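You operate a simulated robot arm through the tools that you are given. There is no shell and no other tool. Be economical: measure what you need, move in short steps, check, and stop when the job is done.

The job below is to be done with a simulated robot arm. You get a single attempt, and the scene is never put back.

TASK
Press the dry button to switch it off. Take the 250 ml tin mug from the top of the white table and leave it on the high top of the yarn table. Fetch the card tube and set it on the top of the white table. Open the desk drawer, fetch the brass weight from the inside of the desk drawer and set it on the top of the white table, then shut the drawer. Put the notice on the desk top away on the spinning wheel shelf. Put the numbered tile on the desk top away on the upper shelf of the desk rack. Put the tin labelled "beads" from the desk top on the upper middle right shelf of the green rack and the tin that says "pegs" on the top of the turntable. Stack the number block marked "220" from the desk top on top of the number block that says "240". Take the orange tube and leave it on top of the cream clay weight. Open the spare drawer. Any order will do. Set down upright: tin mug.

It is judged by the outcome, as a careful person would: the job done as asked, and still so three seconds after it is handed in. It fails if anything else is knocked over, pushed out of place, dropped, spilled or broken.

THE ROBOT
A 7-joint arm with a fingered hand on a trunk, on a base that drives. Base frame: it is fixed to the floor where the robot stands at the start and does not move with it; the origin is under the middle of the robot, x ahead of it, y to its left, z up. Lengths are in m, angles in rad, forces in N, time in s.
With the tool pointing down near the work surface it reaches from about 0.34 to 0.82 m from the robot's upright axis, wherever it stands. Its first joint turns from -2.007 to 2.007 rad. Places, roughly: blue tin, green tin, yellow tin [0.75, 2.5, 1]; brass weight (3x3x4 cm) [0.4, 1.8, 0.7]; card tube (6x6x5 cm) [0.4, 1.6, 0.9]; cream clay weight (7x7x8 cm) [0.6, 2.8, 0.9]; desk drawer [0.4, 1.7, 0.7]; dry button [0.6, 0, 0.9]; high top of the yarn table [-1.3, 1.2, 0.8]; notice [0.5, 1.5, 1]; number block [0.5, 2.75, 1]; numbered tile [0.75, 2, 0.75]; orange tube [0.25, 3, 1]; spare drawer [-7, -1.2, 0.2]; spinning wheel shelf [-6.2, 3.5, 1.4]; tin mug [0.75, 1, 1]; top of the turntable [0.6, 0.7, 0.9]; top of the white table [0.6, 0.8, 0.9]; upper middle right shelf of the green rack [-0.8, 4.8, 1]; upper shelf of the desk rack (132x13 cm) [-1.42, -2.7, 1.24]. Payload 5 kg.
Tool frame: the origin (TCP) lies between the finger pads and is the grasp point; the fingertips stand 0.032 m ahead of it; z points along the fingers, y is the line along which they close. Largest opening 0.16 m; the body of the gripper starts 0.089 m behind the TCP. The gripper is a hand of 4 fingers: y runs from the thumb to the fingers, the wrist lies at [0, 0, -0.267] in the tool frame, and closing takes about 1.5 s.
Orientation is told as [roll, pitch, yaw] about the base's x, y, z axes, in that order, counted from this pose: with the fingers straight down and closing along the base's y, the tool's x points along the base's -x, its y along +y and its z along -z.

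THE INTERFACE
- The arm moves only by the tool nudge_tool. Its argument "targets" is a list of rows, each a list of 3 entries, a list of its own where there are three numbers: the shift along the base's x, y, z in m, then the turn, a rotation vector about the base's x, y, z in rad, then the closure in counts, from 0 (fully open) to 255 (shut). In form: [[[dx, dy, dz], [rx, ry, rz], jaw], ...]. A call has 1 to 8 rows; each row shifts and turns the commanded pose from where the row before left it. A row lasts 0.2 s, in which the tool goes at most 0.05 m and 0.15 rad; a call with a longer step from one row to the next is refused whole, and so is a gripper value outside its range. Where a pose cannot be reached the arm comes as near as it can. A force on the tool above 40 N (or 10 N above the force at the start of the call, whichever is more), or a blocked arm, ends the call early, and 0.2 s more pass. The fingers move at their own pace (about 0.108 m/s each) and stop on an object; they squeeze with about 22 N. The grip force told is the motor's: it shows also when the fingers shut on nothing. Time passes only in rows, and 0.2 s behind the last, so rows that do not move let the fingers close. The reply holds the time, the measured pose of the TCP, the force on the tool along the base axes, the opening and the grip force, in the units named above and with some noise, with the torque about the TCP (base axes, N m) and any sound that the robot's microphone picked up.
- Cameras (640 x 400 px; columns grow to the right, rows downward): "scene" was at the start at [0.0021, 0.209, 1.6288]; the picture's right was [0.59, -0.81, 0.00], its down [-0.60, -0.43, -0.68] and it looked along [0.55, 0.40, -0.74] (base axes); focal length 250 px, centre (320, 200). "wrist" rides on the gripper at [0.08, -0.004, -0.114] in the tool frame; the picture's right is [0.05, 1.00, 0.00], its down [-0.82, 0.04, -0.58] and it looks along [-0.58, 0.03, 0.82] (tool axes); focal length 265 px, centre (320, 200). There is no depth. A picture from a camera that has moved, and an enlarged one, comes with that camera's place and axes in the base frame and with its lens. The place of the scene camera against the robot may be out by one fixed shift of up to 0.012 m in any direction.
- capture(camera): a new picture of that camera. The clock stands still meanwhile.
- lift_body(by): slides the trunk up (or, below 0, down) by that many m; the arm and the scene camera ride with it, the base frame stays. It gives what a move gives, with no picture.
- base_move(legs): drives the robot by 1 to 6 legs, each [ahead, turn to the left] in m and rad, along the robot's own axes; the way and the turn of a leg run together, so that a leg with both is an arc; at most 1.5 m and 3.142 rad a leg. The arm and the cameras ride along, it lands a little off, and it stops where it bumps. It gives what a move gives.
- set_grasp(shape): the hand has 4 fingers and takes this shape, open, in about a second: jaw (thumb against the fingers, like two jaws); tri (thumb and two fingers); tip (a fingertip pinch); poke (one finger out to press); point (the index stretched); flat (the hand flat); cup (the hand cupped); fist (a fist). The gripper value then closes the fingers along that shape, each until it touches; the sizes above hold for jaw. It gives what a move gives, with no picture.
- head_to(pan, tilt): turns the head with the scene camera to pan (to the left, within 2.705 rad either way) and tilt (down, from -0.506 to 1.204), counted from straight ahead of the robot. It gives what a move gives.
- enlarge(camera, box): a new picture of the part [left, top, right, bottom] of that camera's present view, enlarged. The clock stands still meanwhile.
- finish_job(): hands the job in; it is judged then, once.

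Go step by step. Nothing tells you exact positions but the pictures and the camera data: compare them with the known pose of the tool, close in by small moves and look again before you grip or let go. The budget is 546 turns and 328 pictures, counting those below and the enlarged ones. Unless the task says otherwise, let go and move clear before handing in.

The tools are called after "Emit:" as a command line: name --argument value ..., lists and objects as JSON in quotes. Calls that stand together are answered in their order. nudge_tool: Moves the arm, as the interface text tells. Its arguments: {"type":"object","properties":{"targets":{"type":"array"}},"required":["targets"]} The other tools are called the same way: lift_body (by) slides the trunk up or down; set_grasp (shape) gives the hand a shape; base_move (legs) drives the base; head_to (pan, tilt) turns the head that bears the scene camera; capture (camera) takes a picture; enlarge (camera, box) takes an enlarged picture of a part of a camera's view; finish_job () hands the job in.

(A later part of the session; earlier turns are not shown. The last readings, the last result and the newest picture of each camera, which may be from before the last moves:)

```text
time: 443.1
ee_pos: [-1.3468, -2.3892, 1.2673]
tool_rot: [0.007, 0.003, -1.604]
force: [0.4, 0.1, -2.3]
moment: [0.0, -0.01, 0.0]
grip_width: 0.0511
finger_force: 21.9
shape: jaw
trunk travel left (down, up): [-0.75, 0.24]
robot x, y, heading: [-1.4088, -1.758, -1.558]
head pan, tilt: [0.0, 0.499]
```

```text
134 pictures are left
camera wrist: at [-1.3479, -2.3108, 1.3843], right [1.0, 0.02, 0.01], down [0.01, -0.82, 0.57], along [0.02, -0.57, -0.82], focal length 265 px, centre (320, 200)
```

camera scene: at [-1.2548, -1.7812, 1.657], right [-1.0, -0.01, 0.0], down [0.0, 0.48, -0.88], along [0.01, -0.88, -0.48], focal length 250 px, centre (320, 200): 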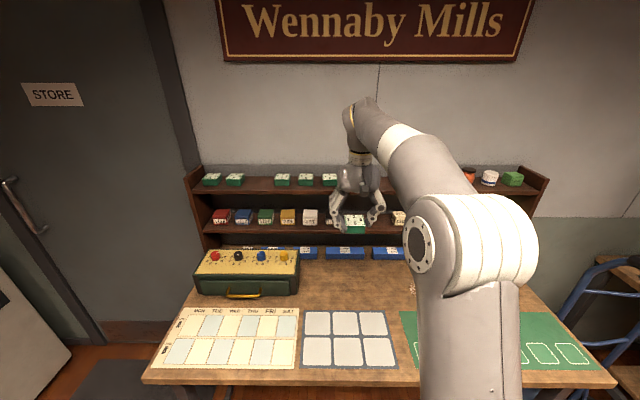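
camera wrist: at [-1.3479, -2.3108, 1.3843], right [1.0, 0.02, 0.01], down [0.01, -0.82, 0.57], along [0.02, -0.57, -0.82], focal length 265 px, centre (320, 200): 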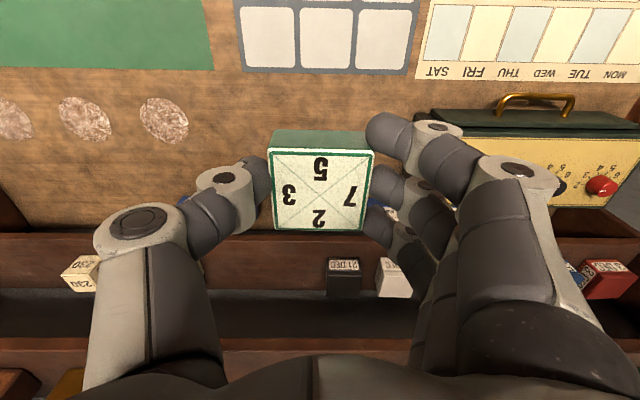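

A free gap on the upper shelf lies around x≈-1.49. I raise the hand, drive closer, and move over it.

Emit:
nudge_tool --targets '[[[-0.02, 0, 0.045], [0, 0, 0], 255], [[-0.02, 0, 0.045], [0, 0, 0], 255], [[-0.03, 0, 0.035], [0, 0, 0], 255], [[-0.045, 0, 0], [0, 0, 0], 255], [[-0.03, 0, 0], [0, 0, 0.03], 255]]'

Emit:
base_move --legs '[[0.15, 0]]'

Emit:
capture --camera "wrist"

Emit:
capture --camera "scene"

```text
time: 444.3
ee_pos: [-1.4929, -2.3871, 1.3915]
tool_rot: [0.008, 0.003, -1.573]
force: [0.1, 0.8, -1.4]
moment: [0.01, -0.03, -0.02]
grip_width: 0.0512
finger_force: 22.1
shape: jaw
trunk travel left (down, up): [-0.75, 0.24]
robot x, y, heading: [-1.4116, -1.7578, -1.561]
head pan, tilt: [0.0, 0.499]
```

```text
time: 445.7
ee_pos: [-1.4898, -2.5397, 1.391]
tool_rot: [0.009, 0.002, -1.575]
force: [0.8, -0.6, -2.4]
moment: [0.08, -0.02, -0.02]
grip_width: 0.0507
finger_force: 22.1
shape: jaw
trunk travel left (down, up): [-0.75, 0.24]
robot x, y, heading: [-1.4099, -1.9096, -1.561]
head pan, tilt: [0.0, 0.499]
```

```text
133 pictures are left
camera wrist: at [-1.4932, -2.462, 1.5067], right [1.0, 0.05, 0.01], down [0.04, -0.82, 0.57], along [0.03, -0.57, -0.82], focal length 265 px, centre (320, 200)
```

wrist: 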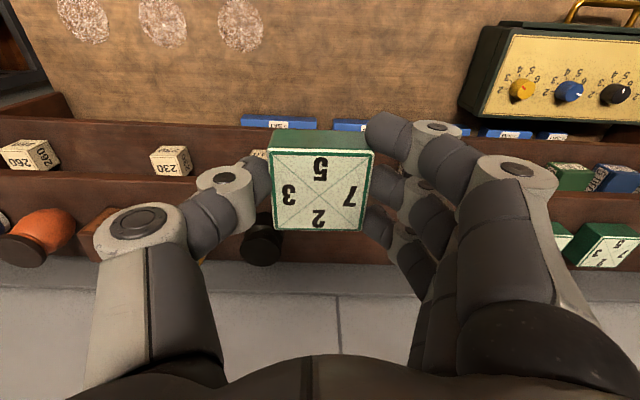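

```text
132 pictures are left
camera scene: at [-1.2534, -1.934, 1.6569], right [-1.0, -0.01, 0.0], down [0.0, 0.48, -0.88], along [0.01, -0.88, -0.48], focal length 250 px, centre (320, 200)
```

scene: 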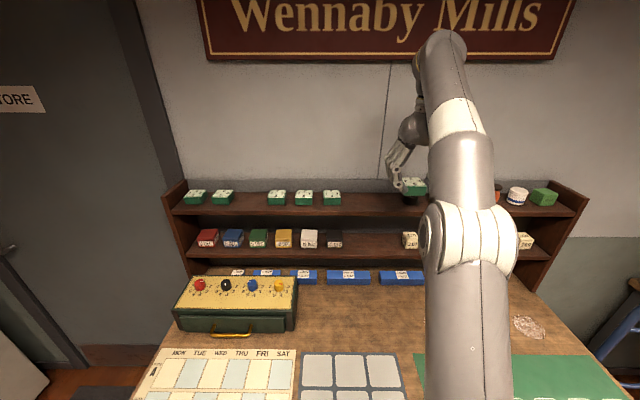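

The gap between the last green tile and the dark jar is x −1.33…−1.53; I aim at [-1.43, -2.69].

Emit:
nudge_tool --targets '[[[0.015, -0.0375, -0.01], [0, 0, 0], 255], [[0.015, -0.0375, -0.015], [0, 0, 0], 255], [[0.015, -0.0375, -0.02], [0, 0, 0], 255], [[0.015, -0.0375, -0.02], [0, 0, 0], 255]]'

Emit:
capture --camera "wrist"

Emit:
enlarge --camera "scene" --box '[260, 130, 480, 260]'

```text
time: 446.7
ee_pos: [-1.4247, -2.6189, 1.3063]
tool_rot: [0.009, 0.001, -1.571]
force: [-0.4, 0.3, -2.3]
moment: [-0.02, -0.04, -0.01]
grip_width: 0.0507
finger_force: 22.7
shape: jaw
out of reach, approached as far as the arm can: row 1, 2, 3, 4
trunk travel left (down, up): [-0.75, 0.24]
robot x, y, heading: [-1.407, -1.907, -1.562]
head pan, tilt: [0.0, 0.499]
```

```text
131 pictures are left
camera wrist: at [-1.4275, -2.54, 1.4211], right [1.0, 0.05, 0.01], down [0.04, -0.82, 0.58], along [0.03, -0.58, -0.82], focal length 265 px, centre (320, 200)
```

wrist: 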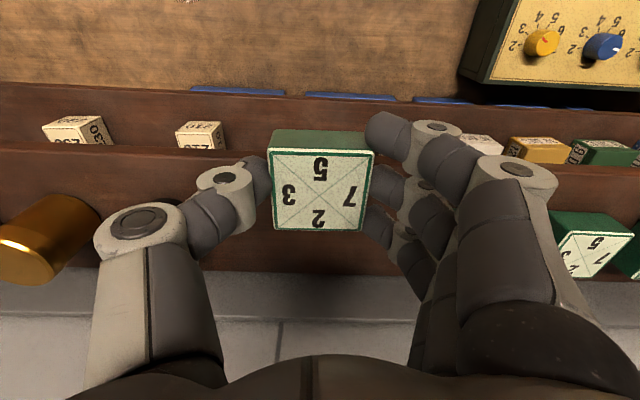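

```text
2.91 times, centred on (370, 195) of scene
camera zoom: at [-1.2541, -1.9312, 1.6571], right [-1.0, -0.01, 0.0], down [0.0, 0.48, -0.88], along [0.01, -0.88, -0.48], focal length 727 px, centre (174, 214)
```

zoom: 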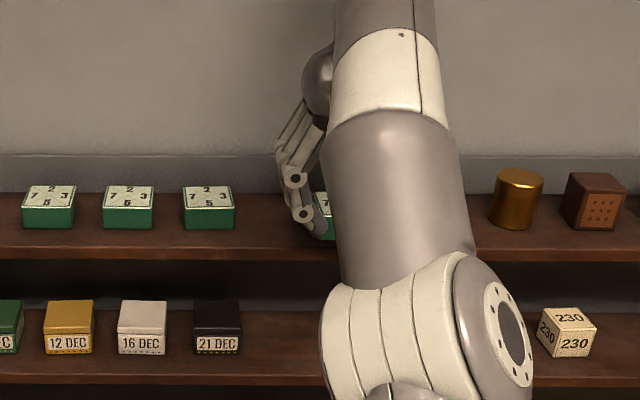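

Reach limit; I raise the trunk to gain reach at this height.

Emit:
lift_body --by 0.2

Emit:
nudge_tool --targets '[[[-0.003, -0.025, -0.035], [0, 0, 0], 255], [[0, -0.025, -0.035], [0, 0, 0], 255], [[0, -0.025, -0.04], [0, 0, 0], 255], [[0, 0, -0.045], [0, 0, 0], 255], [[0, 0, -0.04], [0, 0, 0], 255]]'

Emit:
capture --camera "wrist"

Emit:
enlarge --camera "scene" --box '[260, 180, 480, 350]'

```text
time: 448.9
ee_pos: [-1.424, -2.6192, 1.5056]
tool_rot: [0.006, 0.003, -1.574]
force: [-0.5, 0.3, -1.4]
moment: [0.02, -0.01, 0.02]
grip_width: 0.0509
finger_force: 21.6
shape: jaw
trunk travel left (down, up): [-0.95, 0.04]
robot x, y, heading: [-1.4082, -1.9066, -1.559]
head pan, tilt: [0.0, 0.499]
```

```text
time: 450.1
ee_pos: [-1.3994, -2.6897, 1.2974]
tool_rot: [0.007, 0.003, -1.573]
force: [-0.1, -0.2, -2.0]
moment: [0.01, 0.02, 0.01]
grip_width: 0.0509
finger_force: 22.6
shape: jaw
out of reach, approached as far as the arm can: row 2, 3
trunk travel left (down, up): [-0.95, 0.04]
robot x, y, heading: [-1.4066, -1.9102, -1.56]
head pan, tilt: [0.0, 0.499]
```

```text
129 pictures are left
camera wrist: at [-1.4023, -2.6115, 1.4119], right [1.0, 0.05, 0.01], down [0.04, -0.82, 0.57], along [0.03, -0.57, -0.82], focal length 265 px, centre (320, 200)
```

wrist: 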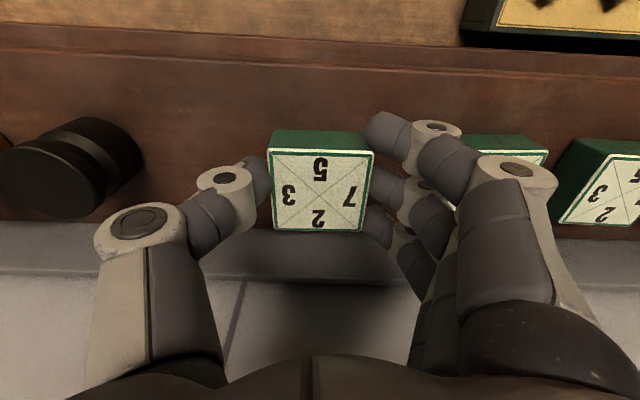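

```text
2.35 times, centred on (370, 265) of scene
camera zoom: at [-1.2532, -1.9348, 1.8569], right [-1.0, -0.01, 0.0], down [0.0, 0.48, -0.88], along [0.01, -0.88, -0.48], focal length 588 px, centre (202, 47)
```

zoom: 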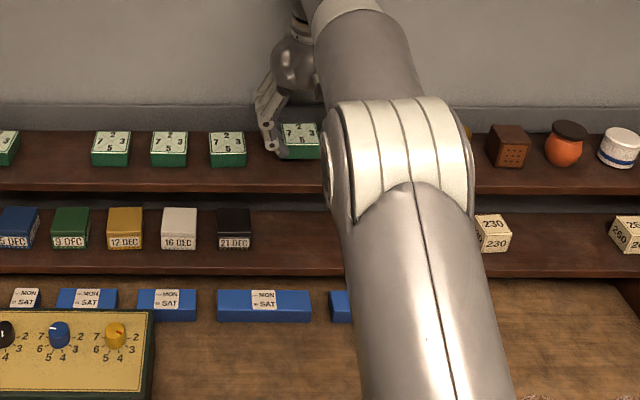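

Emit:
nudge_tool --targets '[[[-0.028, 0, -0.01], [0, 0, 0], 255], [[0, 0, -0.01], [0, 0, 0], 255], [[0, 0, -0.008], [0, 0, 0], 255], [[0, 0, -0.006], [0, 0, 0], 255], [[0, 0, -0.005], [0, 0, 0], 255]]'

Emit:
capture --camera "wrist"

```text
time: 451.2
ee_pos: [-1.4293, -2.6863, 1.2641]
tool_rot: [0.006, -0.004, -1.574]
force: [-1.1, -1.8, 32.7]
moment: [-0.24, -0.09, 0.41]
grip_width: 0.0518
finger_force: 21.7
shape: jaw
trunk travel left (down, up): [-0.95, 0.04]
robot x, y, heading: [-1.4084, -1.9044, -1.559]
head pan, tilt: [0.0, 0.499]
```

```text
127 pictures are left
camera wrist: at [-1.4316, -2.607, 1.379], right [1.0, 0.05, 0.01], down [0.04, -0.81, 0.58], along [0.03, -0.58, -0.81], focal length 265 px, centre (320, 200)
```

wrist: 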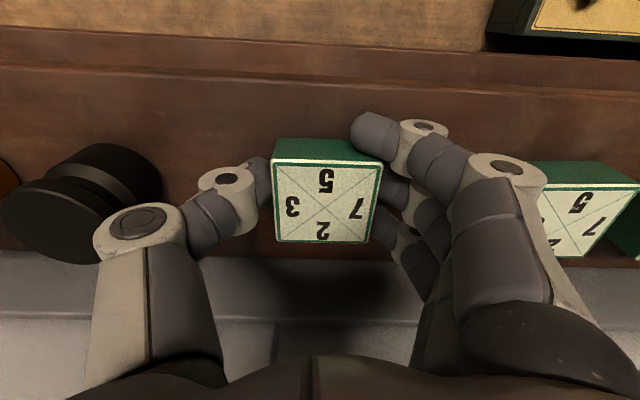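

On the shelf. Release gently and rise.

Emit:
nudge_tool --targets '[[[0, 0, 0.003], [0, 0, 0], 255], [[0, 0, 0], [0, 0, 0], 200], [[0, 0, 0], [0, 0, 0], 165], [[0, 0, 0], [0, 0, 0], 135], [[0, 0, 0], [0, 0, 0], 130], [[0, 0, 0.03], [0, 0, 0], 130], [[0, 0, 0.045], [0, 0, 0], 130], [[0, 0.01, 0.045], [0, 0, 0], 100]]'

Emit:
nudge_tool --targets '[[[0, 0.03, 0.03], [0, 0, 0], 0], [[0, 0.045, 0], [0, 0, 0], 0], [[0, 0.045, 0], [0, 0, 0], 0], [[0, 0.045, 0], [0, 0, 0], 0]]'

Emit:
capture --camera "wrist"

```text
time: 453.1
ee_pos: [-1.4259, -2.6766, 1.3832]
tool_rot: [0.008, 0.005, -1.572]
force: [0.6, 0.6, 0.4]
moment: [-0.02, -0.02, -0.03]
grip_width: 0.0967
finger_force: 0.2
shape: jaw
trunk travel left (down, up): [-0.95, 0.04]
robot x, y, heading: [-1.4086, -1.9094, -1.556]
head pan, tilt: [0.0, 0.499]
```

```text
time: 454.1
ee_pos: [-1.4292, -2.511, 1.4147]
tool_rot: [0.005, -0.001, -1.572]
force: [0.6, 0.3, 0.3]
moment: [-0.03, 0.02, 0.0]
grip_width: 0.1601
finger_force: 0.1
shape: jaw
trunk travel left (down, up): [-0.95, 0.04]
robot x, y, heading: [-1.4098, -1.9121, -1.56]
head pan, tilt: [0.0, 0.499]
```

```text
126 pictures are left
camera wrist: at [-1.4308, -2.4317, 1.5292], right [1.0, 0.05, 0.01], down [0.04, -0.82, 0.58], along [0.03, -0.58, -0.82], focal length 265 px, centre (320, 200)
```

wrist: 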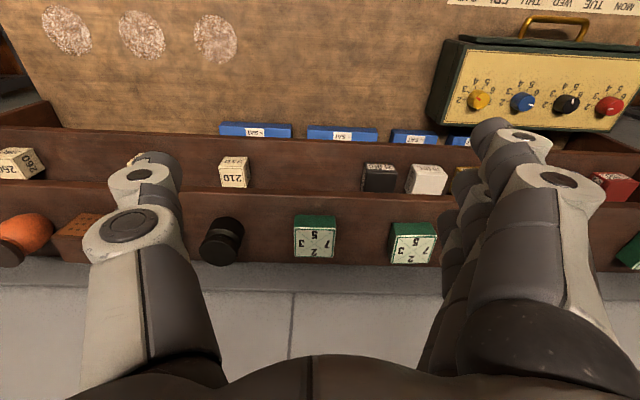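

The tile is placed. Since the hand is free and this side is closer, I go to the spare drawer next.

Emit:
base_move --legs '[[-0.38, 0], [0, -1.58], [1.5, 0], [1.5, 0], [1.0, 0]]'

Emit:
head_to --pan -0.1 --tilt 0.6

Emit:
capture --camera "scene"

```text
time: 475.6
ee_pos: [-5.1133, -1.5278, 1.4118]
tool_rot: [0.004, 0.0, 3.14]
force: [0.4, 0.0, -0.8]
moment: [-0.01, 0.03, -0.02]
grip_width: 0.16
finger_force: 0.0
shape: jaw
trunk travel left (down, up): [-0.95, 0.04]
robot x, y, heading: [-4.5068, -1.5459, -3.13]
head pan, tilt: [0.0, 0.499]
stopped in leg 5: the robot was blocked; the commanded pose is now the measured one
```

```text
time: 476.2
ee_pos: [-5.1118, -1.5288, 1.4138]
tool_rot: [0.005, 0.001, 3.138]
force: [0.8, 0.7, -0.2]
moment: [-0.01, 0.0, 0.01]
grip_width: 0.1599
finger_force: 0.1
shape: jaw
trunk travel left (down, up): [-0.95, 0.04]
robot x, y, heading: [-4.5073, -1.5448, -3.132]
head pan, tilt: [-0.099, 0.6]
```

```text
125 pictures are left
camera scene: at [-4.535, -1.6899, 1.8479], right [0.09, 1.0, 0.0], down [0.56, -0.05, -0.83], along [-0.82, 0.07, -0.56], focal length 250 px, centre (320, 200)
```

scene: 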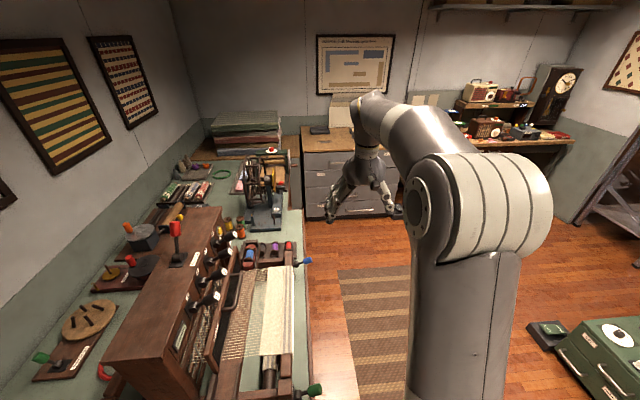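

I bumped the bench edge at the left and stopped. I back off, shift to the open lane (y≈-0.95) and approach the grey cabinet.

Emit:
base_move --legs '[[-0.2, 0], [0, -1.57], [0.55, 0], [0, 1.57], [1.25, 0]]'

Emit:
head_to --pan 0.0 --tilt 0.7

Emit:
capture --camera "scene"

```text
time: 494.1
ee_pos: [-6.157, -0.9711, 1.4131]
tool_rot: [0.005, 0.002, 3.134]
force: [1.1, -0.6, -0.4]
moment: [0.02, -0.05, -0.02]
grip_width: 0.1596
finger_force: 0.0
shape: jaw
trunk travel left (down, up): [-0.95, 0.04]
robot x, y, heading: [-5.5524, -0.9962, -3.141]
head pan, tilt: [-0.099, 0.6]
```

```text
time: 494.8
ee_pos: [-6.1567, -0.9712, 1.4132]
tool_rot: [0.005, 0.003, 3.133]
force: [-0.4, 0.1, 0.2]
moment: [-0.01, -0.01, 0.0]
grip_width: 0.1599
finger_force: 0.0
shape: jaw
trunk travel left (down, up): [-0.95, 0.04]
robot x, y, heading: [-5.5547, -0.997, -3.133]
head pan, tilt: [0.0, 0.7]
```

```text
124 pictures are left
camera scene: at [-5.5782, -1.1452, 1.8393], right [-0.01, 1.0, 0.0], down [0.64, 0.0, -0.77], along [-0.77, 0.0, -0.64], focal length 250 px, centre (320, 200)
```

scene: 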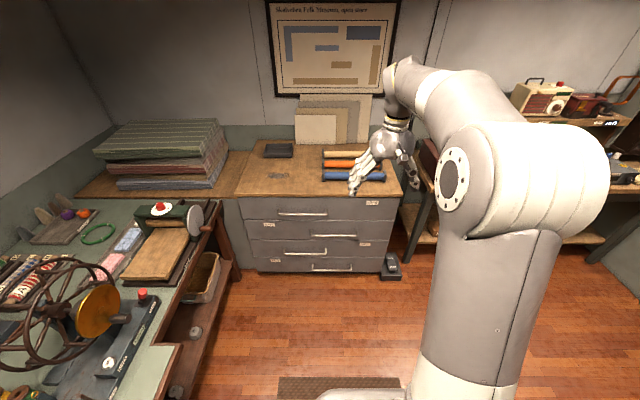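

Emit:
enlarge --camera "scene" --box '[230, 185, 410, 285]'

```text
3.56 times, centred on (320, 235) of scene
camera zoom: at [-5.5782, -1.1452, 1.8393], right [-0.01, 1.0, 0.0], down [0.64, 0.0, -0.77], along [-0.77, 0.0, -0.64], focal length 888 px, centre (320, 76)
```

zoom: 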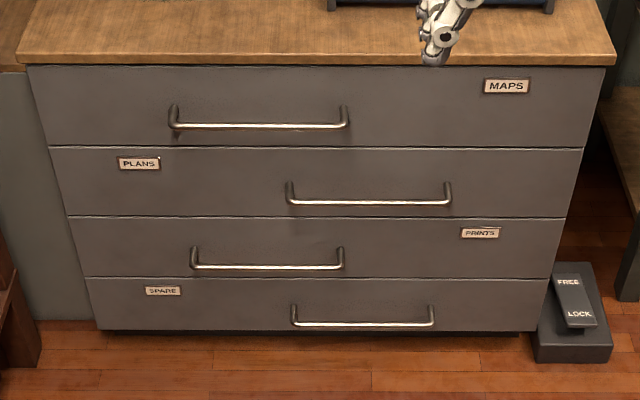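

The bottom drawer is SPARE. There's a FREE/LOCK pedal beside the cabinet; I look closely.

Emit:
enlarge --camera "scene" --box '[370, 245, 410, 285]'

```text
10.00 times, centred on (390, 265) of scene
camera zoom: at [-5.5782, -1.1452, 1.8393], right [-0.01, 1.0, 0.0], down [0.64, 0.0, -0.77], along [-0.77, 0.0, -0.64], focal length 2499 px, centre (-380, -450)
```

zoom: 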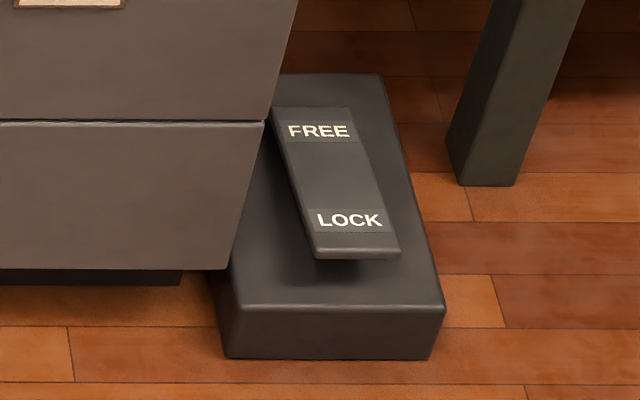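

The rocker's FREE end looks pressed, so I try the handle (bar near [-6.76, -1.05, 0.13]). First I orient the hand: pointing forward-down with fingers closing vertically.

Emit:
nudge_tool --targets '[[[0, 0, -0.02], [0, 0.131, 0], 120], [[0, 0, -0.02], [0, 0.131, 0], 120], [[0, 0, -0.02], [0, 0.131, 0], 120], [[0, 0, -0.02], [0, 0.131, 0], 120], [[0, 0, -0.02], [0, 0.131, 0], 120], [[0, 0, -0.02], [0, 0.131, 0], 120], [[0, 0, 0], [-0.101, 0, -0.101], 120], [[0, 0, 0], [-0.101, 0, -0.101], 120]]'

Emit:
nudge_tool --targets '[[[0, 0, 0], [-0.101, 0, -0.101], 120], [[0, 0, 0], [-0.101, 0, -0.101], 120], [[0, 0, 0], [-0.101, 0, -0.101], 120], [[0, 0, 0], [-0.101, 0, -0.101], 120], [[0, 0, 0], [-0.101, 0, -0.101], 120], [[0, 0, 0], [-0.101, 0, -0.101], 120], [[0, 0, 0], [-0.101, 0, -0.101], 120], [[0, 0, 0], [-0.101, 0, -0.101], 120]]'

Emit:
nudge_tool --targets '[[[0, -0.03, 0], [-0.101, 0, -0.101], 120], [[0, -0.04, 0], [0, 0, 0], 120]]'

```text
time: 496.6
ee_pos: [-6.158, -0.9758, 1.3014]
tool_rot: [0.288, -0.742, 2.734]
force: [0.5, 0.5, 0.9]
moment: [-0.01, 0.0, -0.03]
grip_width: 0.0854
finger_force: 0.1
shape: jaw
out of reach, approached as far as the arm can: row 6
trunk travel left (down, up): [-0.95, 0.04]
robot x, y, heading: [-5.5523, -0.9959, -3.134]
head pan, tilt: [0.0, 0.7]
```

```text
time: 498.4
ee_pos: [-6.1584, -0.9772, 1.3008]
tool_rot: [0.788, -0.095, 1.664]
force: [-0.5, -0.3, -0.5]
moment: [0.03, 0.0, -0.01]
grip_width: 0.0856
finger_force: 0.1
shape: jaw
trunk travel left (down, up): [-0.95, 0.04]
robot x, y, heading: [-5.5499, -0.9951, -3.138]
head pan, tilt: [0.0, 0.7]
```

```text
time: 499.0
ee_pos: [-6.1519, -1.0337, 1.2952]
tool_rot: [0.759, -0.009, 1.627]
force: [0.1, 1.4, 0.2]
moment: [-0.05, -0.02, -0.01]
grip_width: 0.0853
finger_force: 0.0
shape: jaw
out of reach, approached as far as the arm can: row 1, 2
trunk travel left (down, up): [-0.95, 0.04]
robot x, y, heading: [-5.5516, -0.994, -3.137]
head pan, tilt: [0.0, 0.7]
```

Orientation reached. Now lower the trunk and look.

Emit:
lift_body --by -0.95

Emit:
capture --camera "wrist"

Emit:
capture --camera "scene"

```text
refused: -0.95 is not a number from -0.4 to 0.4
```

```text
121 pictures are left
camera wrist: at [-6.0646, -1.1111, 1.3761], right [-0.72, -0.1, 0.69], down [0.32, 0.83, 0.45], along [-0.61, 0.55, -0.57], focal length 265 px, centre (320, 200)
```

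wrist: 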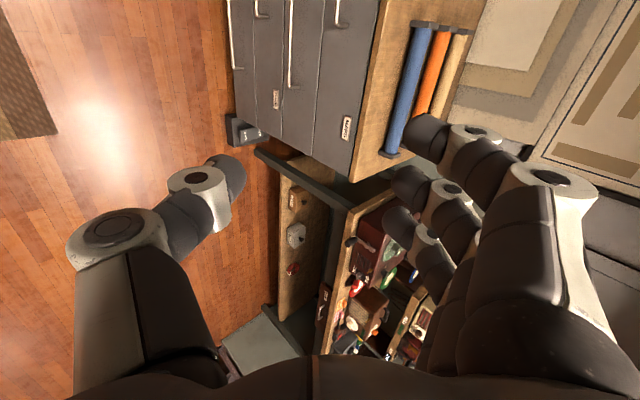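

```text
120 pictures are left
camera scene: at [-5.5783, -1.1472, 1.8391], right [-0.01, 1.0, 0.0], down [0.64, 0.0, -0.76], along [-0.76, 0.0, -0.64], focal length 250 px, centre (320, 200)
```

scene: 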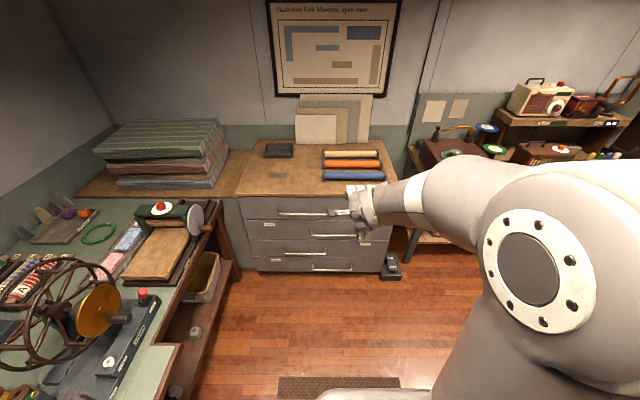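

Emit:
lift_body --by -0.4

Emit:
lift_body --by -0.4

Emit:
lift_body --by -0.14

Emit:
capture --camera "wrist"

Emit:
capture --camera "scene"

```text
time: 502.9
ee_pos: [-6.1569, -1.0239, 0.9]
tool_rot: [0.778, -0.033, 1.607]
force: [0.6, 0.5, -0.9]
moment: [0.03, 0.03, -0.03]
grip_width: 0.0855
finger_force: 0.1
shape: jaw
trunk travel left (down, up): [-0.55, 0.44]
robot x, y, heading: [-5.5551, -0.991, -3.136]
head pan, tilt: [0.0, 0.7]
```

```text
time: 506.7
ee_pos: [-6.1569, -1.0232, 0.4993]
tool_rot: [0.78, -0.032, 1.606]
force: [-0.2, -0.6, 0.3]
moment: [0.0, -0.01, 0.01]
grip_width: 0.0854
finger_force: 0.1
shape: jaw
trunk travel left (down, up): [-0.15, 0.84]
robot x, y, heading: [-5.552, -0.9933, -3.131]
head pan, tilt: [0.0, 0.7]
```

```text
time: 508.4
ee_pos: [-6.1566, -1.0229, 0.359]
tool_rot: [0.779, -0.031, 1.606]
force: [-0.4, 1.5, 0.2]
moment: [0.02, -0.03, 0.02]
grip_width: 0.0855
finger_force: 0.1
shape: jaw
trunk travel left (down, up): [-0.01, 0.98]
robot x, y, heading: [-5.5531, -0.9928, -3.135]
head pan, tilt: [0.0, 0.7]
```

```text
119 pictures are left
camera wrist: at [-6.0684, -1.105, 0.4364], right [-0.71, -0.1, 0.7], down [0.35, 0.81, 0.47], along [-0.62, 0.57, -0.54], focal length 265 px, centre (320, 200)
```

wrist: 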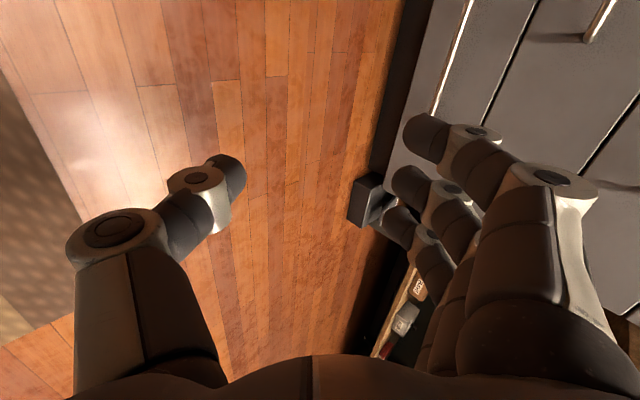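

```text
118 pictures are left
camera scene: at [-5.5782, -1.1452, 0.8993], right [-0.01, 1.0, 0.0], down [0.64, 0.0, -0.76], along [-0.76, 0.0, -0.64], focal length 250 px, centre (320, 200)
```

scene: 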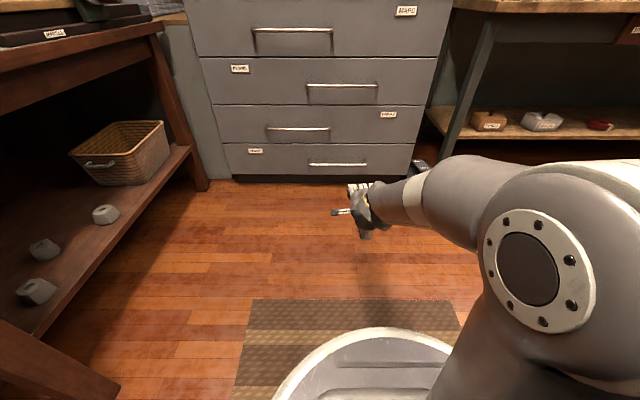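

The bar triangulates to about [-6.726, -1.048, 0.184]. I lower the hand and drive forward.

Emit:
nudge_tool --targets '[[[0, -0.008, -0.04], [0, 0, 0], 140], [[0, -0.008, -0.04], [0, 0, 0], 140], [[0, -0.008, -0.04], [0, 0, 0], 150]]'

Emit:
base_move --legs '[[0.44, 0]]'

Emit:
capture --camera "wrist"

Emit:
capture --camera "scene"

```text
time: 509.1
ee_pos: [-6.1522, -1.0312, 0.2474]
tool_rot: [0.748, 0.037, 1.478]
force: [-2.4, -3.8, 2.3]
moment: [0.34, -0.2, 0.03]
grip_width: 0.0664
finger_force: 0.0
shape: jaw
out of reach, approached as far as the arm can: row 1
trunk travel left (down, up): [-0.01, 0.98]
robot x, y, heading: [-5.5539, -0.9929, -3.142]
head pan, tilt: [0.0, 0.7]
```

```text
time: 511.8
ee_pos: [-6.5945, -1.0481, 0.2517]
tool_rot: [0.778, -0.03, 1.611]
force: [-1.3, -0.3, 0.2]
moment: [0.02, 0.01, 0.03]
grip_width: 0.0661
finger_force: 0.1
shape: jaw
trunk travel left (down, up): [-0.01, 0.98]
robot x, y, heading: [-5.9889, -0.9969, -3.129]
head pan, tilt: [0.0, 0.7]
```

```text
117 pictures are left
camera wrist: at [-6.5058, -1.129, 0.3293], right [-0.71, -0.1, 0.7], down [0.34, 0.82, 0.47], along [-0.62, 0.57, -0.54], focal length 265 px, centre (320, 200)
```

wrist: 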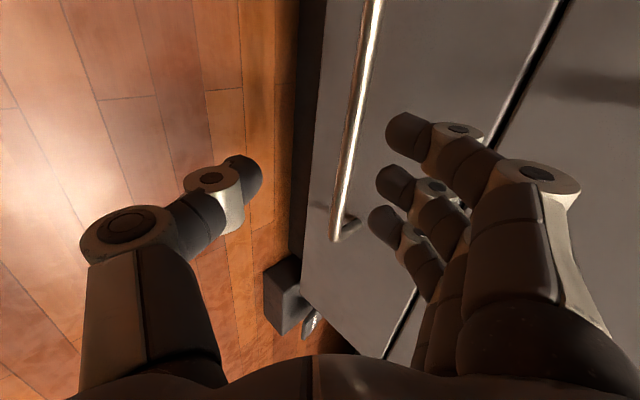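

```text
116 pictures are left
camera scene: at [-6.0153, -1.1486, 0.8993], right [-0.01, 1.0, 0.0], down [0.64, 0.01, -0.76], along [-0.76, -0.01, -0.64], focal length 250 px, centre (320, 200)
```

scene: 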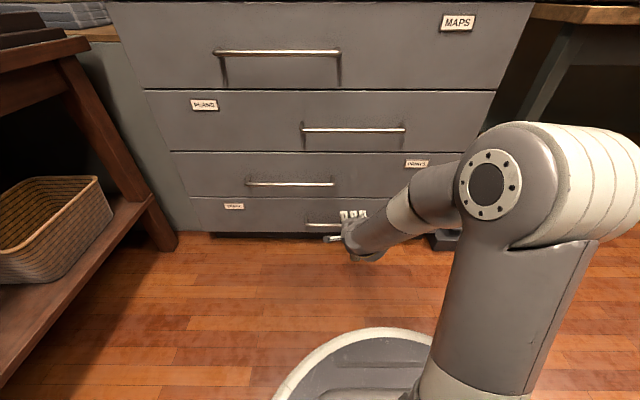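

Bar confirmed at [-6.727, ·, 0.178]. Moving in so the bar is between thumb and fingers.

Emit:
nudge_tool --targets '[[[-0.038, 0, -0.02], [0, 0, 0], 150], [[-0.038, 0, -0.02], [0, 0, 0], 150], [[-0.036, 0, -0.02], [0, 0, 0], 150]]'

Emit:
capture --camera "wrist"

```text
time: 512.6
ee_pos: [-6.6894, -1.0506, 0.1898]
tool_rot: [0.762, -0.028, 1.616]
force: [23.2, 1.3, -1.8]
moment: [-0.07, 0.61, -0.22]
grip_width: 0.0607
finger_force: 0.0
shape: jaw
trunk travel left (down, up): [-0.01, 0.98]
robot x, y, heading: [-5.9876, -0.9964, -3.139]
head pan, tilt: [0.0, 0.7]
stopped in row 3: the force on the tool passed its limit at 79 N (the readings are from after the stop); the commanded pose is now the measured one
```

```text
115 pictures are left
camera wrist: at [-6.6034, -1.1309, 0.2689], right [-0.72, -0.1, 0.69], down [0.33, 0.82, 0.47], along [-0.61, 0.57, -0.55], focal length 265 px, centre (320, 200)
```

wrist: 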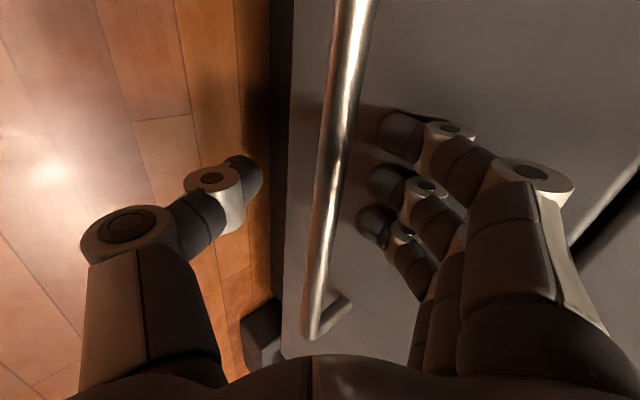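

Fingertips touched the drawer face, with the bar between. I ease back 1 cm and close.

Emit:
nudge_tool --targets '[[[0.01, 0, 0], [0, 0, 0], 160], [[0, 0, 0], [0, 0, 0], 200], [[0, 0, 0], [0, 0, 0], 255], [[0, 0, 0], [0, 0, 0], 255], [[0, 0, 0], [0, 0, 0], 255], [[0, 0, 0], [0, 0, 0], 255]]'

Emit:
capture --camera "wrist"

```text
time: 514.0
ee_pos: [-6.6832, -1.0498, 0.1914]
tool_rot: [0.768, -0.029, 1.616]
force: [-5.3, -0.6, -6.2]
moment: [0.0, -0.05, -0.03]
grip_width: 0.0
finger_force: 22.7
shape: jaw
trunk travel left (down, up): [-0.01, 0.98]
robot x, y, heading: [-5.989, -0.9977, -3.131]
head pan, tilt: [0.0, 0.7]
```

```text
114 pictures are left
camera wrist: at [-6.5959, -1.1307, 0.2705], right [-0.71, -0.1, 0.69], down [0.33, 0.82, 0.47], along [-0.61, 0.57, -0.55], focal length 265 px, centre (320, 200)
```

wrist: 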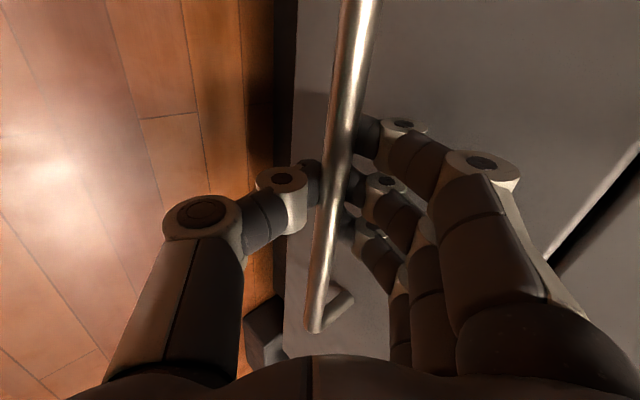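

The fingers closed behind the bar, hooking it. I pull by backing the base.

Emit:
base_move --legs '[[-0.12, 0]]'

Emit:
capture --camera "scene"

```text
time: 515.2
ee_pos: [-6.564, -1.0489, 0.1913]
tool_rot: [0.765, -0.027, 1.615]
force: [-1.6, -7.2, -12.6]
moment: [-0.03, -0.1, 0.07]
grip_width: 0.0001
finger_force: 21.7
shape: jaw
trunk travel left (down, up): [-0.01, 0.98]
robot x, y, heading: [-5.8681, -0.9947, -3.132]
head pan, tilt: [0.0, 0.7]
```

```text
113 pictures are left
camera scene: at [-5.8966, -1.1476, 0.8991], right [-0.01, 1.0, 0.0], down [0.64, 0.01, -0.76], along [-0.76, -0.01, -0.64], focal length 250 px, centre (320, 200)
```

scene: 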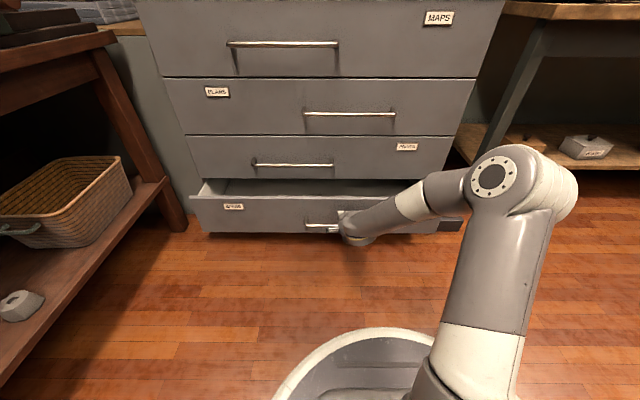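

The drawer opens. I pull further.

Emit:
base_move --legs '[[-0.25, 0]]'

Emit:
capture --camera "scene"

```text
time: 517.1
ee_pos: [-6.3126, -1.0477, 0.192]
tool_rot: [0.768, -0.029, 1.619]
force: [-0.1, -16.5, -15.0]
moment: [-0.11, -0.15, 0.11]
grip_width: 0.0
finger_force: 21.9
shape: jaw
trunk travel left (down, up): [-0.01, 0.98]
robot x, y, heading: [-5.6178, -0.9932, -3.128]
head pan, tilt: [0.0, 0.7]
```

```text
112 pictures are left
camera scene: at [-5.6462, -1.1456, 0.8991], right [-0.01, 1.0, 0.0], down [0.65, 0.01, -0.76], along [-0.76, -0.01, -0.65], focal length 250 px, centre (320, 200)
```

scene: 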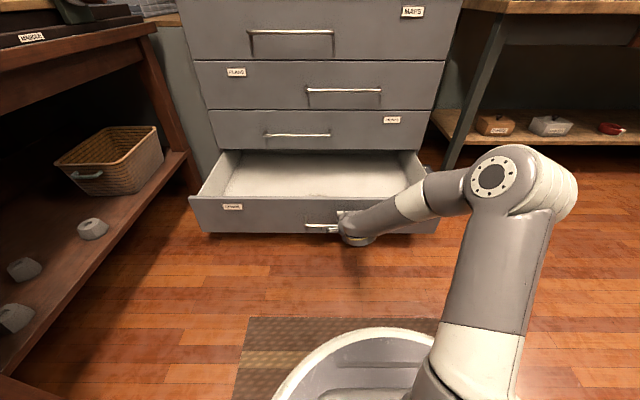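

Open by ~0.37 m. I open the fingers and withdraw along the hand's axis.

Emit:
nudge_tool --targets '[[[0, 0, 0], [0, 0, 0], 180], [[0, 0, 0], [0, 0, 0], 130], [[0, 0, 0], [0, 0, 0], 120], [[0.015, 0, 0.015], [0, 0, 0], 120], [[0.02, 0, 0.025], [0, 0, 0], 120], [[0.02, 0, 0.03], [0, 0, 0], 120], [[0.02, 0, 0.03], [0, 0, 0], 120]]'

Emit:
capture --camera "wrist"

```text
time: 518.7
ee_pos: [-6.2369, -1.047, 0.2923]
tool_rot: [0.766, -0.028, 1.617]
force: [-0.9, -0.2, -0.5]
moment: [-0.01, -0.01, -0.02]
grip_width: 0.084
finger_force: 0.0
shape: jaw
trunk travel left (down, up): [-0.01, 0.98]
robot x, y, heading: [-5.6185, -0.9923, -3.131]
head pan, tilt: [0.0, 0.7]
```

```text
111 pictures are left
camera wrist: at [-6.15, -1.1278, 0.3706], right [-0.72, -0.1, 0.69], down [0.33, 0.82, 0.47], along [-0.61, 0.56, -0.55], focal length 265 px, centre (320, 200)
```

wrist: 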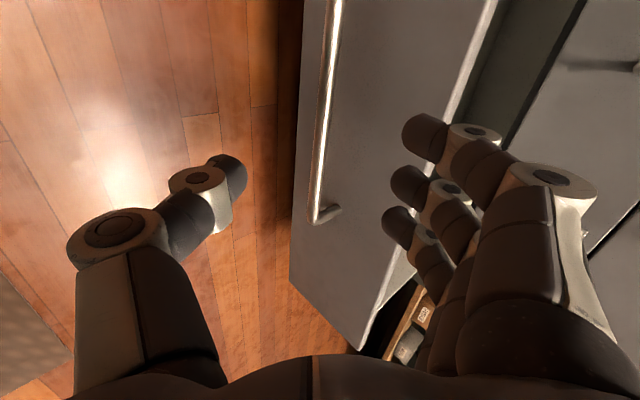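

Clear of the drawer. I back off, raise the trunk and restore the hand, then look toward the spinning wheel shelf.

Emit:
base_move --legs '[[-0.3, 0]]'

Emit:
lift_body --by 0.4

Emit:
lift_body --by 0.34

Emit:
nudge_tool --targets '[[[0, 0, 0.01], [0.1, 0, 0.1], 120], [[0, 0, 0.01], [0.1, 0, 0.1], 120], [[0, 0, 0.01], [0.1, 0, 0.1], 120], [[0, 0, 0.01], [0.1, 0, 0.1], 120], [[0, 0, 0.01], [0.1, 0, 0.1], 120], [[0, 0, 0.01], [0.1, 0, 0.1], 120], [[0, 0, 0.01], [0.1, 0, 0.1], 120], [[0, 0, 0.01], [0.1, 0, 0.1], 120]]'

Emit:
nudge_tool --targets '[[[0, 0, 0.01], [0.1, 0, 0.1], 60], [[0, 0, 0.01], [0.1, 0, 0.1], 0], [[0, 0, 0.02], [0.1, 0, 0.1], 0], [[0, 0, 0.02], [0, -0.14, 0], 0], [[0, 0, 0.02], [0, -0.14, 0], 0], [[0, 0, 0.02], [0, -0.14, 0], 0], [[0, 0, 0.02], [0, -0.14, 0], 0], [[0, 0, 0.02], [0, -0.14, 0], 0]]'

Emit:
head_to --pan -1.4 --tilt 0.15

Emit:
capture --camera "scene"

```text
time: 520.7
ee_pos: [-5.9352, -1.0452, 0.2924]
tool_rot: [0.765, -0.028, 1.617]
force: [-0.3, -0.5, 0.4]
moment: [0.0, -0.02, 0.0]
grip_width: 0.084
finger_force: 0.1
shape: jaw
trunk travel left (down, up): [-0.01, 0.98]
robot x, y, heading: [-5.3196, -0.9916, -3.139]
head pan, tilt: [0.0, 0.7]
```

```text
time: 524.6
ee_pos: [-5.9348, -1.0448, 0.6935]
tool_rot: [0.766, -0.028, 1.616]
force: [-0.8, 0.7, -0.9]
moment: [-0.02, 0.01, 0.0]
grip_width: 0.0836
finger_force: 0.0
shape: jaw
trunk travel left (down, up): [-0.41, 0.58]
robot x, y, heading: [-5.3182, -0.992, -3.138]
head pan, tilt: [0.0, 0.7]
```

```text
time: 527.9
ee_pos: [-5.9354, -1.0453, 1.0316]
tool_rot: [0.766, -0.027, 1.616]
force: [0.0, -0.2, -0.3]
moment: [0.0, 0.0, -0.02]
grip_width: 0.0838
finger_force: 0.0
shape: jaw
trunk travel left (down, up): [-0.75, 0.24]
robot x, y, heading: [-5.3179, -0.9905, -3.134]
head pan, tilt: [0.0, 0.7]
```

```text
time: 529.7
ee_pos: [-5.935, -1.0451, 1.1134]
tool_rot: [0.34, -0.702, 2.623]
force: [-0.1, -0.4, -0.4]
moment: [-0.01, 0.0, -0.01]
grip_width: 0.0839
finger_force: 0.0
shape: jaw
trunk travel left (down, up): [-0.75, 0.24]
robot x, y, heading: [-5.3161, -0.9903, -3.141]
head pan, tilt: [0.0, 0.7]
```

```text
time: 531.5
ee_pos: [-5.9351, -1.0455, 1.253]
tool_rot: [-0.021, -0.072, -3.103]
force: [0.5, 0.8, -0.5]
moment: [-0.02, -0.02, 0.05]
grip_width: 0.1599
finger_force: 0.1
shape: jaw
trunk travel left (down, up): [-0.75, 0.24]
robot x, y, heading: [-5.3165, -0.9922, -3.136]
head pan, tilt: [0.0, 0.7]
```

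```text
time: 533.0
ee_pos: [-5.9348, -1.0458, 1.252]
tool_rot: [-0.021, -0.072, -3.103]
force: [0.5, 0.4, 1.0]
moment: [-0.02, 0.02, 0.02]
grip_width: 0.1598
finger_force: 0.0
shape: jaw
trunk travel left (down, up): [-0.75, 0.24]
robot x, y, heading: [-5.3197, -0.9918, -3.132]
head pan, tilt: [-1.4, 0.15]
```

```text
110 pictures are left
camera scene: at [-5.274, -1.0513, 1.6893], right [0.98, 0.18, 0.0], down [0.03, -0.15, -0.99], along [-0.18, 0.97, -0.15], focal length 250 px, centre (320, 200)
```

scene: 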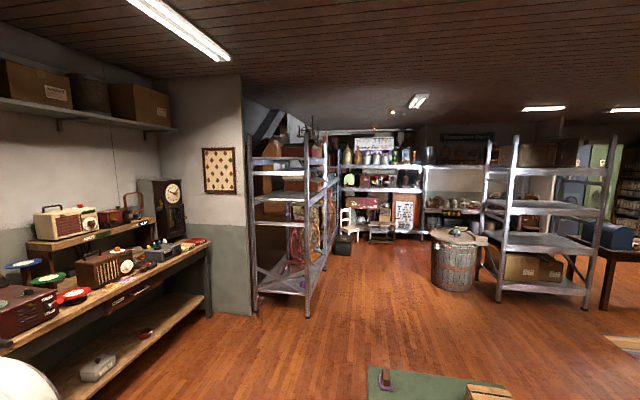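

Emit:
enlarge --camera "scene" --box '[235, 110, 435, 320]'

```text
1.90 times, centred on (335, 215) of scene
camera zoom: at [-5.274, -1.0513, 1.6893], right [0.98, 0.18, 0.0], down [0.03, -0.15, -0.99], along [-0.18, 0.97, -0.15], focal length 476 px, centre (291, 171)
```

zoom: 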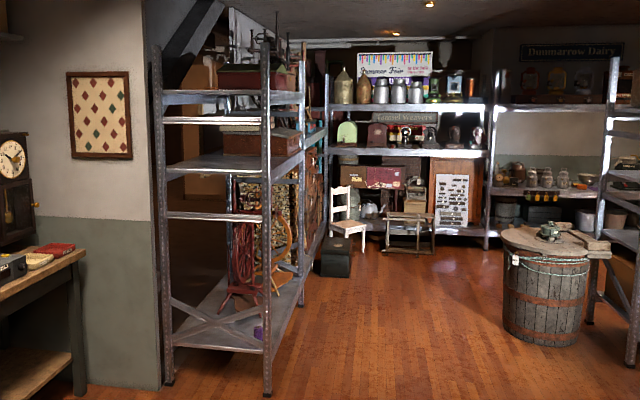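

The unit nearest has posts at y≈1.39, 2.70, 4.28; the target shelf (y≈3.5) is in its second bay. I drive there to see its geometry before fetching the notice.

Emit:
nudge_tool --targets '[[[0.045, 0, 0.01], [0, -0.06, 0], 0], [[0.045, 0, 0.01], [0, 0, 0], 0], [[0.045, 0, 0], [0, 0, 0], 0]]'

Emit:
base_move --legs '[[0, -1.575], [1.5, 0], [1.5, 0], [1.4, 0]]'

Emit:
head_to --pan 1.35 --tilt 0.35

Emit:
capture --camera "scene"

```text
time: 533.8
ee_pos: [-5.7977, -1.0439, 1.2743]
tool_rot: [-0.02, -0.011, -3.104]
force: [1.0, 0.1, -0.7]
moment: [0.0, 0.04, 0.02]
grip_width: 0.1599
finger_force: 0.1
shape: jaw
trunk travel left (down, up): [-0.75, 0.24]
robot x, y, heading: [-5.3178, -0.993, -3.134]
head pan, tilt: [-1.4, 0.15]
```

```text
time: 541.5
ee_pos: [-5.3607, 0.0969, 1.2719]
tool_rot: [-0.018, -0.011, 1.595]
force: [0.6, 0.5, 0.8]
moment: [-0.04, -0.03, 0.03]
grip_width: 0.1601
finger_force: 0.1
shape: jaw
trunk travel left (down, up): [-0.75, 0.24]
robot x, y, heading: [-5.3174, -0.3834, 1.566]
head pan, tilt: [-1.4, 0.15]
stopped in leg 2: the robot was blocked; the commanded pose is now the measured one
```

```text
time: 544.0
ee_pos: [-5.3607, 0.0974, 1.2721]
tool_rot: [-0.019, -0.011, 1.595]
force: [0.1, -0.2, 0.2]
moment: [0.01, 0.01, 0.01]
grip_width: 0.1599
finger_force: 0.1
shape: jaw
trunk travel left (down, up): [-0.75, 0.24]
robot x, y, heading: [-5.3132, -0.3846, 1.566]
head pan, tilt: [1.349, 0.351]
```

```text
108 pictures are left
camera scene: at [-5.5641, -0.4197, 1.6706], right [0.22, 0.97, 0.0], down [0.33, -0.08, -0.94], along [-0.92, 0.21, -0.34], focal length 250 px, centre (320, 200)
```

scene: 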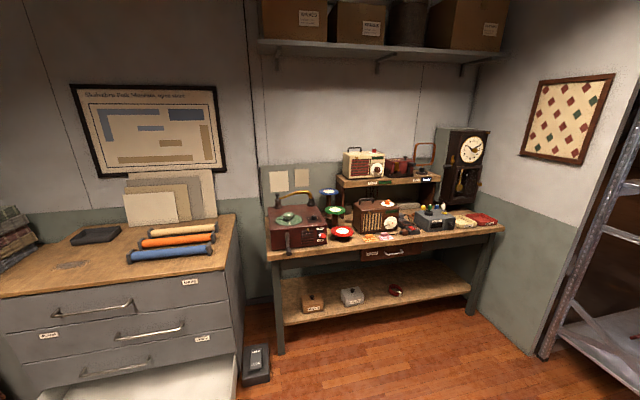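

Blocked by something ahead and low. I look forward.

Emit:
base_move --legs '[[-0.15, 0]]'

Emit:
head_to --pan 0.0 --tilt 0.8

Emit:
capture --camera "scene"

```text
time: 545.3
ee_pos: [-5.3612, -0.0551, 1.2716]
tool_rot: [-0.02, -0.011, 1.594]
force: [0.2, -1.1, 0.2]
moment: [0.03, 0.03, -0.02]
grip_width: 0.1598
finger_force: 0.0
shape: jaw
trunk travel left (down, up): [-0.75, 0.24]
robot x, y, heading: [-5.3146, -0.5371, 1.565]
head pan, tilt: [1.349, 0.351]
```

```text
time: 546.8
ee_pos: [-5.3607, -0.0518, 1.2733]
tool_rot: [-0.019, -0.012, 1.593]
force: [0.4, 0.0, 0.5]
moment: [-0.04, -0.01, -0.02]
grip_width: 0.1598
finger_force: 0.1
shape: jaw
trunk travel left (down, up): [-0.75, 0.24]
robot x, y, heading: [-5.3207, -0.5348, 1.565]
head pan, tilt: [0.0, 0.799]
```

```text
107 pictures are left
camera scene: at [-5.4737, -0.5102, 1.631], right [1.0, 0.0, 0.0], down [0.0, -0.72, -0.7], along [0.0, 0.7, -0.72], focal length 250 px, centre (320, 200)
```

scene: 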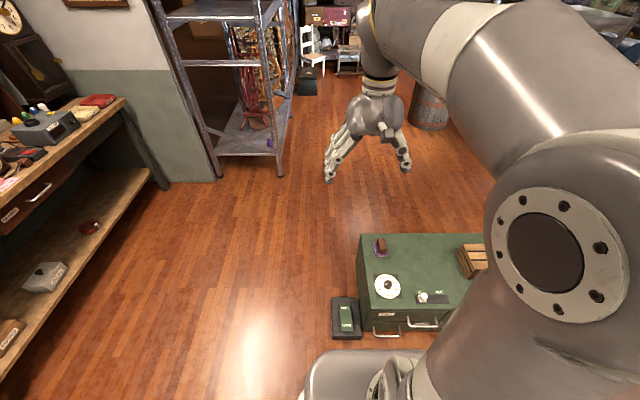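

A green chest with a pedal stands there. I drive around its left side and on to the second shelving bay.

Emit:
base_move --legs '[[0, 1.2], [0.55, 0], [0, -1.195], [0.55, 0], [0, -0.445], [0.97, 0]]'

Emit:
base_move --legs '[[0, 0.445], [1.2, 0], [1.1, 0]]'

Emit:
head_to --pan 1.4 --tilt 0.3

Emit:
capture --camera "scene"

```text
time: 564.7
ee_pos: [-5.2766, 1.5585, 1.2719]
tool_rot: [-0.021, -0.011, 1.174]
force: [0.0, 0.8, 0.5]
moment: [0.0, 0.01, 0.0]
grip_width: 0.1599
finger_force: 0.1
shape: jaw
trunk travel left (down, up): [-0.75, 0.24]
robot x, y, heading: [-5.4337, 1.0999, 1.145]
head pan, tilt: [0.0, 0.799]
```

```text
time: 575.3
ee_pos: [-5.5225, 3.4642, 1.2765]
tool_rot: [-0.021, -0.02, 1.612]
force: [0.0, 2.2, -0.6]
moment: [-0.15, 0.01, -0.01]
grip_width: 0.16
finger_force: 0.0
shape: jaw
trunk travel left (down, up): [-0.75, 0.24]
robot x, y, heading: [-5.4678, 2.9901, 1.587]
head pan, tilt: [0.0, 0.799]
stopped in leg 3: the robot was blocked; the commanded pose is now the measured one
```

```text
time: 576.8
ee_pos: [-5.5237, 3.4633, 1.2779]
tool_rot: [-0.018, -0.024, 1.613]
force: [0.4, 0.9, 0.6]
moment: [-0.01, -0.01, 0.02]
grip_width: 0.1597
finger_force: 0.1
shape: jaw
trunk travel left (down, up): [-0.75, 0.24]
robot x, y, heading: [-5.4683, 2.9907, 1.583]
head pan, tilt: [1.4, 0.3]
```

```text
106 pictures are left
camera scene: at [-5.7181, 2.9509, 1.6753], right [0.16, 0.99, 0.0], down [0.29, -0.05, -0.96], along [-0.94, 0.15, -0.3], focal length 250 px, centre (320, 200)
```

scene: 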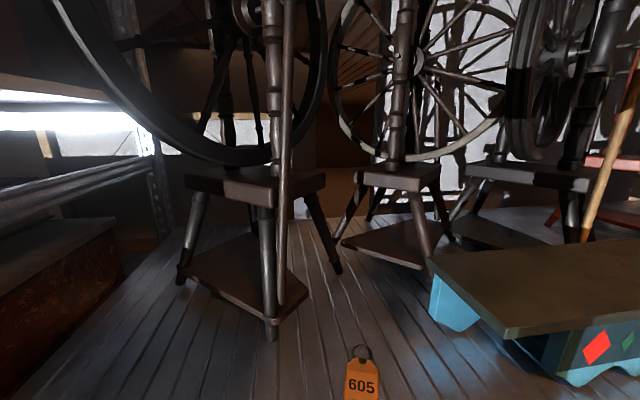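

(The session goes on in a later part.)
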